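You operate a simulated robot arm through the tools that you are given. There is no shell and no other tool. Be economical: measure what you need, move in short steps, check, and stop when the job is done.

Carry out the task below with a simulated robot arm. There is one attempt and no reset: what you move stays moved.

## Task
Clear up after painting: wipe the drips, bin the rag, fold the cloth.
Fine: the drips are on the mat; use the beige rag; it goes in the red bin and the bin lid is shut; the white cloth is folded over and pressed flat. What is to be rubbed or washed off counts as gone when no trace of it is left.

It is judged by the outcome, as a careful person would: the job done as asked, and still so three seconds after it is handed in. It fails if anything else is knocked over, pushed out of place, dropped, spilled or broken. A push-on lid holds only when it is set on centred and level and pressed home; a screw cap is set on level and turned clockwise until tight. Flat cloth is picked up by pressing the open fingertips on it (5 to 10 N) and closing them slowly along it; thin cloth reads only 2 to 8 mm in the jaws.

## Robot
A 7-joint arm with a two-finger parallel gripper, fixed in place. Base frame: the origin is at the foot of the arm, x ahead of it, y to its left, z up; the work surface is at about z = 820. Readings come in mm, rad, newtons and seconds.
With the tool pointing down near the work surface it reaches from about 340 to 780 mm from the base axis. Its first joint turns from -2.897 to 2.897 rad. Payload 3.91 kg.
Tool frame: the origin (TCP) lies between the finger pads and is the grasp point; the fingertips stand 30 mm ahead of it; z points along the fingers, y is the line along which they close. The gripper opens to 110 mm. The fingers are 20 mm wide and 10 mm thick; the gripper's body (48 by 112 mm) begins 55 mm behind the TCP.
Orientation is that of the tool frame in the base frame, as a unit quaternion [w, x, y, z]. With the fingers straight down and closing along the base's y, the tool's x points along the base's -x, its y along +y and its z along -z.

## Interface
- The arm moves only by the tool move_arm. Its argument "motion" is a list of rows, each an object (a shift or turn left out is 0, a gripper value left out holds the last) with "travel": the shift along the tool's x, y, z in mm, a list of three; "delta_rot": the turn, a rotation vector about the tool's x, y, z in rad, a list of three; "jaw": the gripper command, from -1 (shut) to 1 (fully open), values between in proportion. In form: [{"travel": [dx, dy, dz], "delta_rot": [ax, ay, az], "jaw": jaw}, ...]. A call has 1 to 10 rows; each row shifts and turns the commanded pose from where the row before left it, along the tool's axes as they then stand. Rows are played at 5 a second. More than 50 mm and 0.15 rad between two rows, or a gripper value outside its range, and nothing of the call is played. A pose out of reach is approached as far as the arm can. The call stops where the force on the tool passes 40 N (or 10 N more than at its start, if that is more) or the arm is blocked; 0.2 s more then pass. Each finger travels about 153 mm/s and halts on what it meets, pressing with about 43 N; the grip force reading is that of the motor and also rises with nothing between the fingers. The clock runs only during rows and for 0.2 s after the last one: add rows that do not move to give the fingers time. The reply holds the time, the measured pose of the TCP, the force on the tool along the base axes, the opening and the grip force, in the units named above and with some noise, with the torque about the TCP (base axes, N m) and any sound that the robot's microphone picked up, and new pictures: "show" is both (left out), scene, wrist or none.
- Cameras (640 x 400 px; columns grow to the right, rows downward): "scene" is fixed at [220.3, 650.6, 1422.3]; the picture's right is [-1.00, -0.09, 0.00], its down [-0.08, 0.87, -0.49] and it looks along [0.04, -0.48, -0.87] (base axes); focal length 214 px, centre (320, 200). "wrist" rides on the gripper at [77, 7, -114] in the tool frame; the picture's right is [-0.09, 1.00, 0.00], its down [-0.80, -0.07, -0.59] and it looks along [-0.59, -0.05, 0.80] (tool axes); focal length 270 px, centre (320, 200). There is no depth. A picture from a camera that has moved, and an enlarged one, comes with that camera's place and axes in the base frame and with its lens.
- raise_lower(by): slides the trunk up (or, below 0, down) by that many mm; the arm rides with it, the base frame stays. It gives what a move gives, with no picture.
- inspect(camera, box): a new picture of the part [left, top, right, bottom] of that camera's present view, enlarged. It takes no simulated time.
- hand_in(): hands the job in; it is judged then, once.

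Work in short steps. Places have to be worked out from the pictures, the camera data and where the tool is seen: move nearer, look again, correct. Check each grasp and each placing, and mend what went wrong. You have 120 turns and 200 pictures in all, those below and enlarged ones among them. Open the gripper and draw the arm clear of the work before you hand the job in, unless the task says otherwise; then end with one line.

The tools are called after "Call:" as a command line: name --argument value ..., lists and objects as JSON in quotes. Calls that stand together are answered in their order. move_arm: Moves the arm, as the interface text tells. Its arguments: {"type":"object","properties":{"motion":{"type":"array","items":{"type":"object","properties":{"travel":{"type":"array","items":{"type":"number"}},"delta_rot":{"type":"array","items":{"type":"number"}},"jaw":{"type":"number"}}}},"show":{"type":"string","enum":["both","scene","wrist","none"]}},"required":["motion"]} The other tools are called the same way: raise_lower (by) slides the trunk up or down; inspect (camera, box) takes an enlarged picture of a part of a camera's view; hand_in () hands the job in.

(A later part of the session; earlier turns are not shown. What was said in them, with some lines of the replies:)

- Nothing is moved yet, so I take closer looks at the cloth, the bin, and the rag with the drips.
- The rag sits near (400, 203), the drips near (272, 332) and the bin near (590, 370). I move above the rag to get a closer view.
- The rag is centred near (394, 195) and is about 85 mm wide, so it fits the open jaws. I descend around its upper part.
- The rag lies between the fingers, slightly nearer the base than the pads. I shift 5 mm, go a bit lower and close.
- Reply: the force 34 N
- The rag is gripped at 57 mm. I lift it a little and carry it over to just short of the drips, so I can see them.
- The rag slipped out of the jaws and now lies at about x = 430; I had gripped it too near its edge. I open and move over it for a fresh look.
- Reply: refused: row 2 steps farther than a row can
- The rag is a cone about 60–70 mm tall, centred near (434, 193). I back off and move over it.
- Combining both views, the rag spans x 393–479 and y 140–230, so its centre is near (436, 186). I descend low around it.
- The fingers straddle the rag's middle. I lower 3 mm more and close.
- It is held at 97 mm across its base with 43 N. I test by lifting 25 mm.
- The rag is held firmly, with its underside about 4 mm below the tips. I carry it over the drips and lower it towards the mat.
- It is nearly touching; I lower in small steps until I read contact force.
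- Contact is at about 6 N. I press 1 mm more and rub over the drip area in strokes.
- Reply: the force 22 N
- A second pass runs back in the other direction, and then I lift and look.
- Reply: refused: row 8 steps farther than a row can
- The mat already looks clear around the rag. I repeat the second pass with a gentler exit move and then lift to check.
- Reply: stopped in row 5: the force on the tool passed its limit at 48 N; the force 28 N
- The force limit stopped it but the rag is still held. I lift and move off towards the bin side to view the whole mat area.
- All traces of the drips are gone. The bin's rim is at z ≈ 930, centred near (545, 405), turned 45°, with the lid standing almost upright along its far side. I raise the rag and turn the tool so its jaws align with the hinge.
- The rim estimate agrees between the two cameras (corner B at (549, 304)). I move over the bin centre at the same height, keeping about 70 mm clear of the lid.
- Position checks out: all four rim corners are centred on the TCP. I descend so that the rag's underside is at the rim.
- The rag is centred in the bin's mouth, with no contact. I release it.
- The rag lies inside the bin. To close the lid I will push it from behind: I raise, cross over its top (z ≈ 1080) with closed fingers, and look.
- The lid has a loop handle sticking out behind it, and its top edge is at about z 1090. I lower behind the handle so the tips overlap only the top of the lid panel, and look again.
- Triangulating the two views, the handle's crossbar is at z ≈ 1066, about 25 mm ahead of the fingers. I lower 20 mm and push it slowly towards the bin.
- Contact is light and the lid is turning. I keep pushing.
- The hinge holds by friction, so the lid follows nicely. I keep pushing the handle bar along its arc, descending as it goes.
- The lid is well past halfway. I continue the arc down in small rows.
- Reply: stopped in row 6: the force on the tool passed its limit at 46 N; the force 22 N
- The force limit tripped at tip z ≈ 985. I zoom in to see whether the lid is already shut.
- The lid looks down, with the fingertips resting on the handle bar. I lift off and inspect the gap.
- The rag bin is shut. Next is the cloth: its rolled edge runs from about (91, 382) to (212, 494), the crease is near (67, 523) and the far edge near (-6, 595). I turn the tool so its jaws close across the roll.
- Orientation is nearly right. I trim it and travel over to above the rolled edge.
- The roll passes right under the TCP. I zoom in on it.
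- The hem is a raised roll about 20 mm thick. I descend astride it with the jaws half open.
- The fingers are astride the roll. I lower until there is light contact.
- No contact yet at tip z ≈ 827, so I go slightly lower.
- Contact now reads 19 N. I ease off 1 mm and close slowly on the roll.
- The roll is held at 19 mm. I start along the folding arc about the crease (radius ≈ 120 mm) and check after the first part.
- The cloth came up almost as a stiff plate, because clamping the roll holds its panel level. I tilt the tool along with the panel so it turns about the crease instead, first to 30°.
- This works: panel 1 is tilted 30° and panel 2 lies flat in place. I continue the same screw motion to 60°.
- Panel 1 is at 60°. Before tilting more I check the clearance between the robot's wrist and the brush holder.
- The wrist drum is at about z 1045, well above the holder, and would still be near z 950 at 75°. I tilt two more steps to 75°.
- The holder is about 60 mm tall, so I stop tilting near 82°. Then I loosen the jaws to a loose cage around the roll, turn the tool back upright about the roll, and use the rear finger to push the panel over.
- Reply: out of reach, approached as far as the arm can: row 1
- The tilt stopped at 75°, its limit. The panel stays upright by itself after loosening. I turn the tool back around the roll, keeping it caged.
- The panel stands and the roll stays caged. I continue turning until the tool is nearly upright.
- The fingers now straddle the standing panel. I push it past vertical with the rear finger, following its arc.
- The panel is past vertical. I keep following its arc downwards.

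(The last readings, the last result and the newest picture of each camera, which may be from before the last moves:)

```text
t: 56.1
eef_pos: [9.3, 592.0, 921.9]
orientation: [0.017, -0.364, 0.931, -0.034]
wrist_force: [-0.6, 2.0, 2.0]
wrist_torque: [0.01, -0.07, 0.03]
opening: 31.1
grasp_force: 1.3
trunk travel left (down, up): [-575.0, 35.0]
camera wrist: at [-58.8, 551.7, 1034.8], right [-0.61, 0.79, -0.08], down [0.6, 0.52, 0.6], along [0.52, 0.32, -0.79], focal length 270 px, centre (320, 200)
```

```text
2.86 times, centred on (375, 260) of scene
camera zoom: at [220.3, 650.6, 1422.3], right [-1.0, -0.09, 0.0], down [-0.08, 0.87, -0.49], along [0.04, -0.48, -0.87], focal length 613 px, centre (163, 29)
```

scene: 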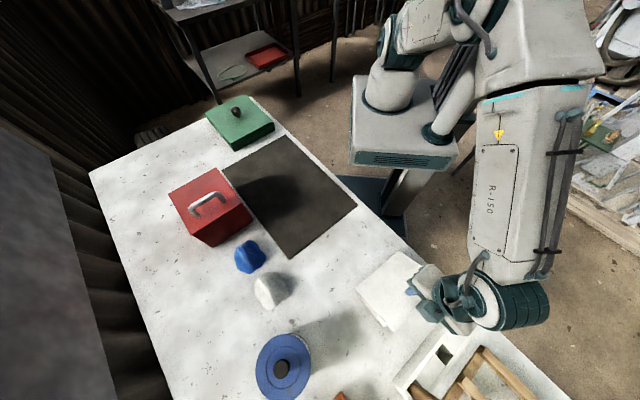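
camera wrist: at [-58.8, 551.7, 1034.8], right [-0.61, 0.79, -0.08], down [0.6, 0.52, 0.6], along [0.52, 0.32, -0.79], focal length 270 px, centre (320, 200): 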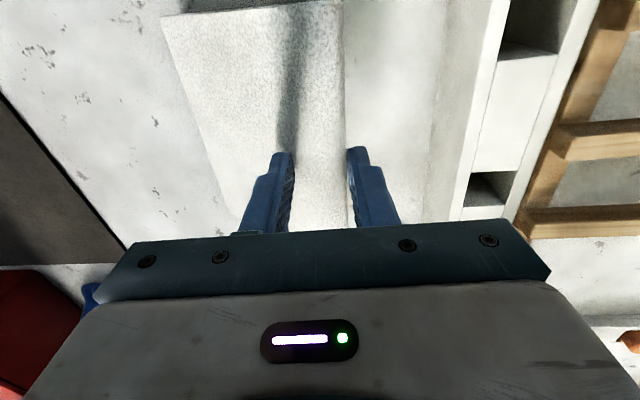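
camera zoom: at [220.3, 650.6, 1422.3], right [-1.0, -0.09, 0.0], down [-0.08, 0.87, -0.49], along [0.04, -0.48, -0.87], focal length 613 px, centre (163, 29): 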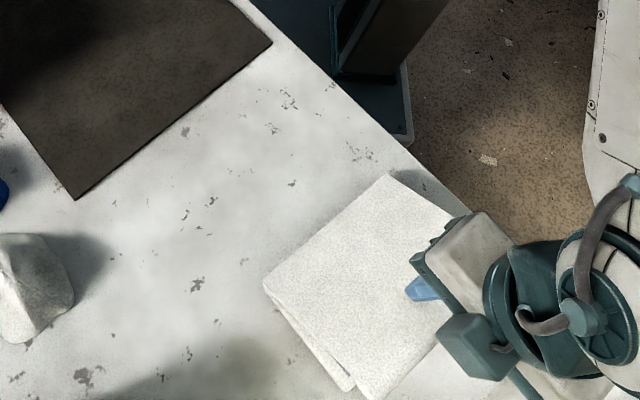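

The panel is at about 145° and leaning over. I open slightly, rise clear, close the fingers and shift back over the panel so I can press it down from above.

Call:
move_arm --motion '[{"jaw": -0.2}, {"travel": [0, 0, -30]}, {"travel": [0, 0, -30], "jaw": -1}, {"travel": [0, -15, 0]}, {}, {}]'

Call:
inspect --camera "scene" --box '[310, 210, 440, 350]'

```text
t: 57.5
eef_pos: [16.1, 585.7, 983.2]
orientation: [0.015, -0.364, 0.931, -0.034]
wrist_force: [0.0, 0.1, 0.4]
wrist_torque: [-0.01, 0.02, 0.02]
opening: 0.0
grasp_force: 37.6
trunk travel left (down, up): [-575.0, 35.0]
camera wrist: at [-52.1, 543.6, 1096.3], right [-0.61, 0.79, -0.08], down [0.6, 0.52, 0.6], along [0.52, 0.32, -0.79], focal length 270 px, centre (320, 200)
```

scene: 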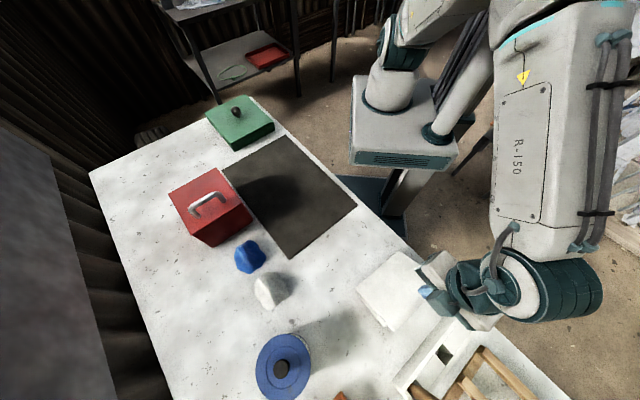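
wrist: 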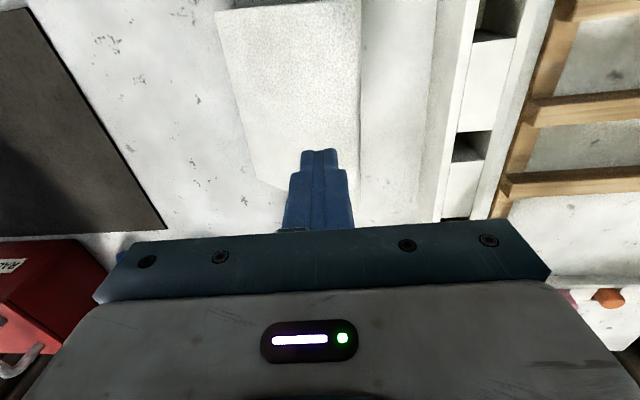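

```text
2.86 times, centred on (375, 280) of scene
camera zoom: at [220.3, 650.6, 1422.3], right [-1.0, -0.09, 0.0], down [-0.08, 0.87, -0.49], along [0.04, -0.48, -0.87], focal length 613 px, centre (163, -29)
```

zoom: 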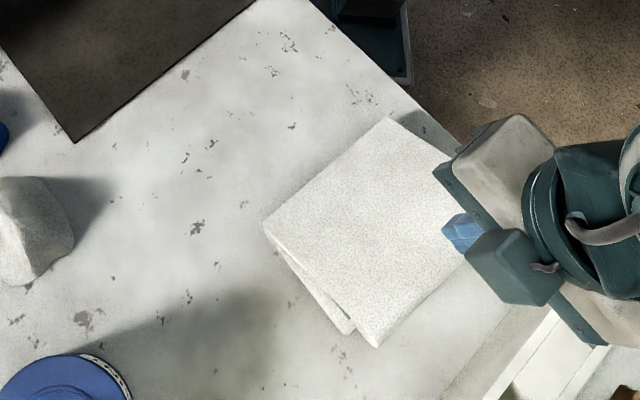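

The panel rests at about 150°. I press it down with closed fingertips near its free end.

Call:
move_arm --motion '[{"travel": [0, 0, 25]}, {"travel": [0, 0, 25]}, {"travel": [0, 0, 20]}, {"travel": [0, 0, 15]}, {"travel": [0, 0, 10]}, {"travel": [0, 0, 8]}, {"travel": [0, 0, 5]}, {}]'

Call:
inspect --camera "scene" --box '[310, 210, 440, 350]'

```text
t: 59.3
eef_pos: [22.6, 579.9, 876.1]
orientation: [0.017, -0.364, 0.931, -0.034]
wrist_force: [0.1, 0.3, -0.2]
wrist_torque: [0.0, 0.01, -0.01]
opening: 0.0
grasp_force: 38.3
trunk travel left (down, up): [-575.0, 35.0]
camera wrist: at [-45.0, 538.7, 988.4], right [-0.61, 0.79, -0.08], down [0.6, 0.52, 0.6], along [0.52, 0.32, -0.79], focal length 270 px, centre (320, 200)
```

scene: 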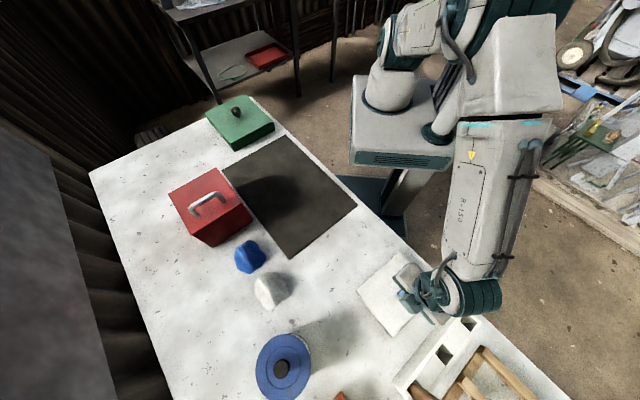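
wrist: 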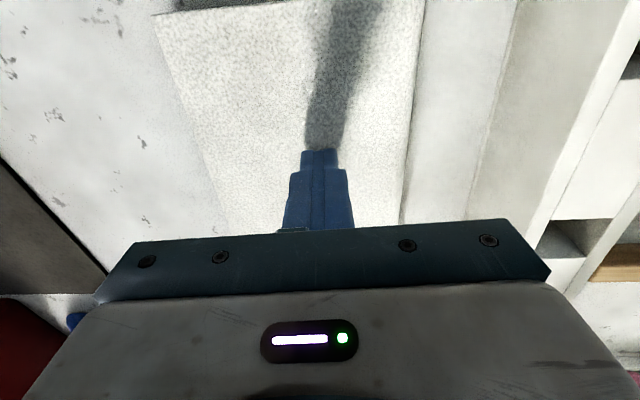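

```text
2.86 times, centred on (375, 280) of scene
camera zoom: at [220.3, 650.6, 1422.3], right [-1.0, -0.09, 0.0], down [-0.08, 0.87, -0.49], along [0.04, -0.48, -0.87], focal length 613 px, centre (163, -29)
```

zoom: 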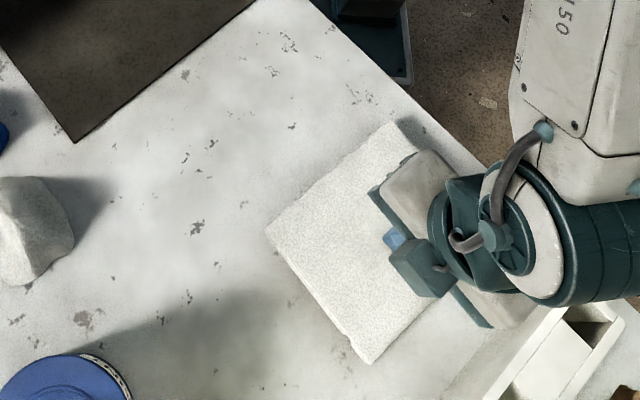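

The panel has come almost flat, with the tips at z ≈ 846 and no load now. I keep pressing in small steps.

Call:
move_arm --motion '[{"travel": [0, 1, 4]}, {"travel": [0, 0, 3]}, {"travel": [0, 0, 3]}, {"travel": [0, 0, 2]}, {}]' --show "none"

```text
t: 60.2
eef_pos: [21.0, 580.4, 871.0]
orientation: [0.018, -0.365, 0.931, -0.03]
wrist_force: [0.9, -5.4, 18.9]
wrist_torque: [-0.17, 0.09, 0.04]
opening: 0.0
grasp_force: 38.0
trunk travel left (down, up): [-575.0, 35.0]
stopped in row 4: the force on the tool passed its limit at 43 N (the readings are from after the stop); the commanded pose is now the measured one
```

It is firm at tip z ≈ 841 with 43 N, so the fold is resting on its hem. I lift off and inspect.

Call:
move_arm --motion '[{"travel": [0, 0, -40]}, {"travel": [0, 0, -45]}, {"travel": [35, -30, 0]}, {"travel": [35, -30, 0]}, {"travel": [35, -30, 0]}, {}]'

Call:
inspect --camera "scene" --box '[330, 220, 440, 350]'

Call:
inspect --camera "wrist" --box '[320, 0, 640, 240]'

```text
t: 61.6
eef_pos: [2.3, 449.4, 957.8]
orientation: [0.018, -0.363, 0.931, -0.032]
wrist_force: [0.6, 0.0, 0.1]
wrist_torque: [0.01, 0.01, -0.03]
opening: 0.0
grasp_force: 37.4
trunk travel left (down, up): [-575.0, 35.0]
camera wrist: at [-66.0, 407.1, 1070.3], right [-0.61, 0.79, -0.07], down [0.6, 0.52, 0.61], along [0.52, 0.33, -0.79], focal length 270 px, centre (320, 200)
```

scene: 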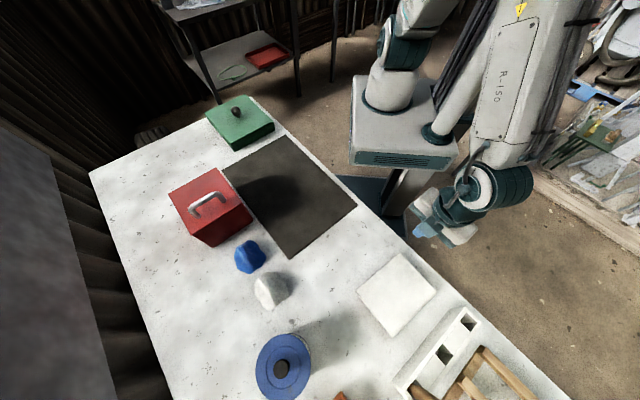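
wrist: 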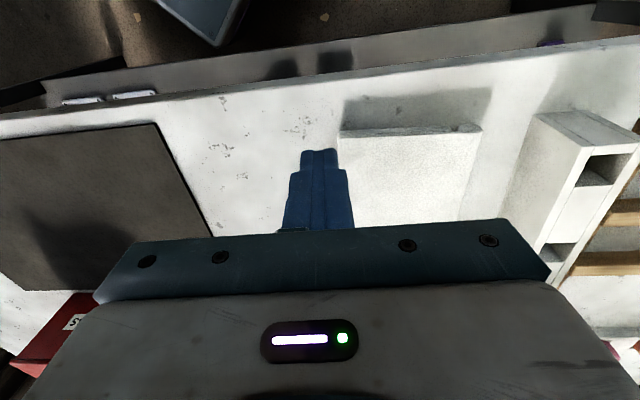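

```text
3.08 times, centred on (385, 285) of scene
camera zoom: at [220.3, 650.6, 1422.3], right [-1.0, -0.09, 0.0], down [-0.08, 0.87, -0.49], along [0.04, -0.48, -0.87], focal length 660 px, centre (120, -62)
```

zoom: 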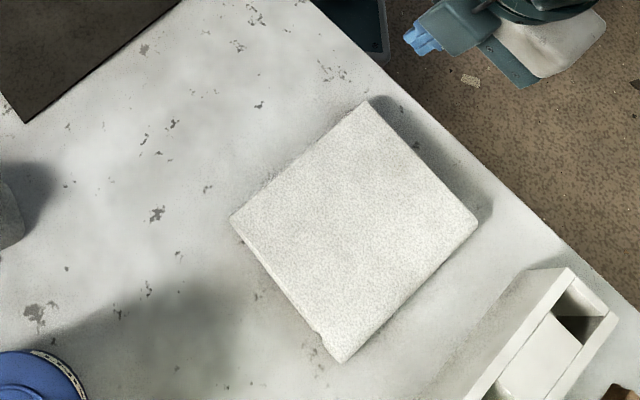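

```text
1.67 times, centred on (480, 120) of wrist
camera zoom: at [-66.0, 407.1, 1070.3], right [-0.61, 0.79, -0.07], down [0.6, 0.52, 0.61], along [0.52, 0.33, -0.79], focal length 450 px, centre (53, 333)
```

zoom: 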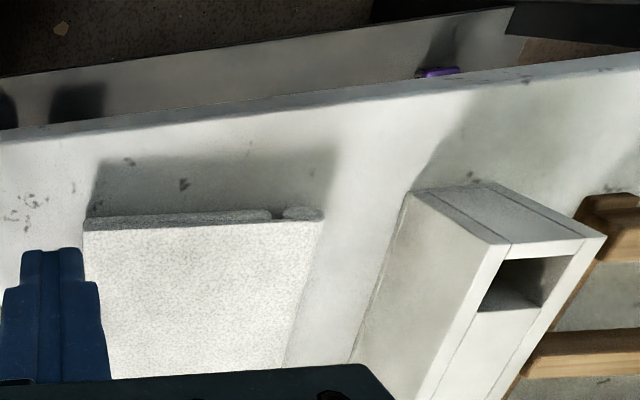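

The cloth lies folded flat and the hem shows no gap. I open the gripper, draw the arm up clear and take a last look at everything.

Call:
move_arm --motion '[{"travel": [0, 0, -45], "jaw": 1}, {"travel": [0, 0, -45]}, {"travel": [0, 0, -45]}, {"travel": [0, 0, -45]}, {}]' --show "scene"

Call:
inspect --camera "scene" --box '[160, 100, 360, 260]'

Call:
inspect --camera "wrist" --box '[280, 40, 560, 240]'

```text
t: 62.8
eef_pos: [-8.9, 457.9, 1137.5]
orientation: [0.018, -0.363, 0.931, -0.032]
wrist_force: [0.0, 0.2, 0.7]
wrist_torque: [-0.01, -0.02, 0.0]
opening: 110.0
grasp_force: 0.1
trunk travel left (down, up): [-575.0, 35.0]
```

scene: 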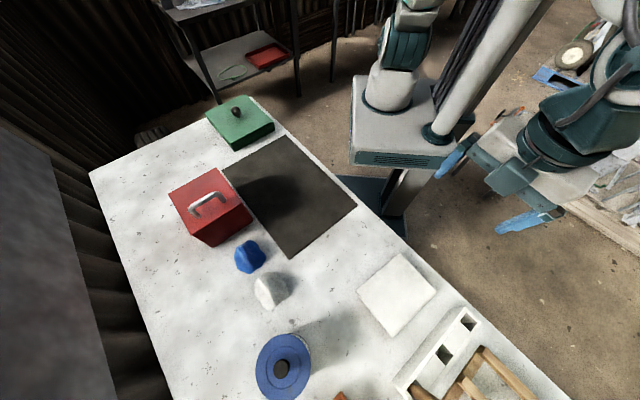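

```text
2.50 times, centred on (260, 180) of scene
camera zoom: at [220.3, 650.6, 1422.3], right [-1.0, -0.09, 0.0], down [-0.08, 0.87, -0.49], along [0.04, -0.48, -0.87], focal length 536 px, centre (470, 250)
```

zoom: 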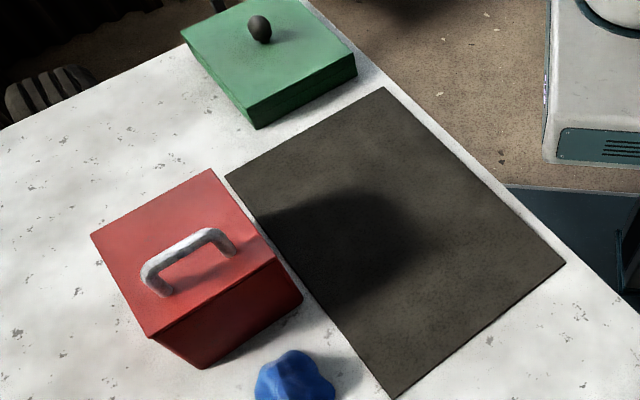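

```text
2.00 times, centred on (420, 140) of wrist
camera zoom: at [-76.7, 416.3, 1250.6], right [-0.61, 0.79, -0.07], down [0.6, 0.52, 0.61], along [0.52, 0.33, -0.79], focal length 541 px, centre (120, 320)
```

zoom: 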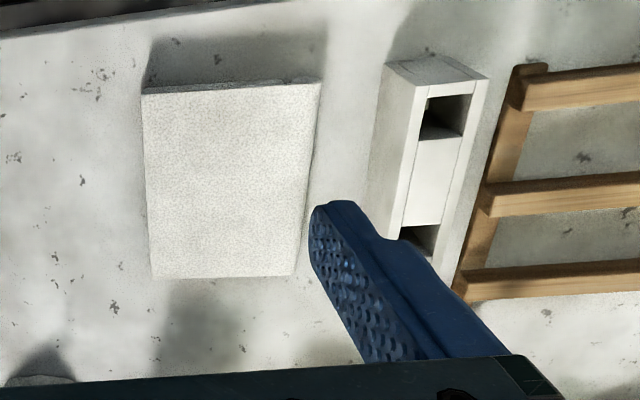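

The mat is clean, the lid is shut over the rag, the cloth is folded flat, and nothing else has moved. The arm is clear, so I hand in.

Call:
hand_in

```text
The job is handed in.
```

The drips are wiped off the mat, the beige rag is in the red bin with its lid shut, and the white cloth is folded over and pressed flat; I handed the job in with the gripper open and the arm clear.
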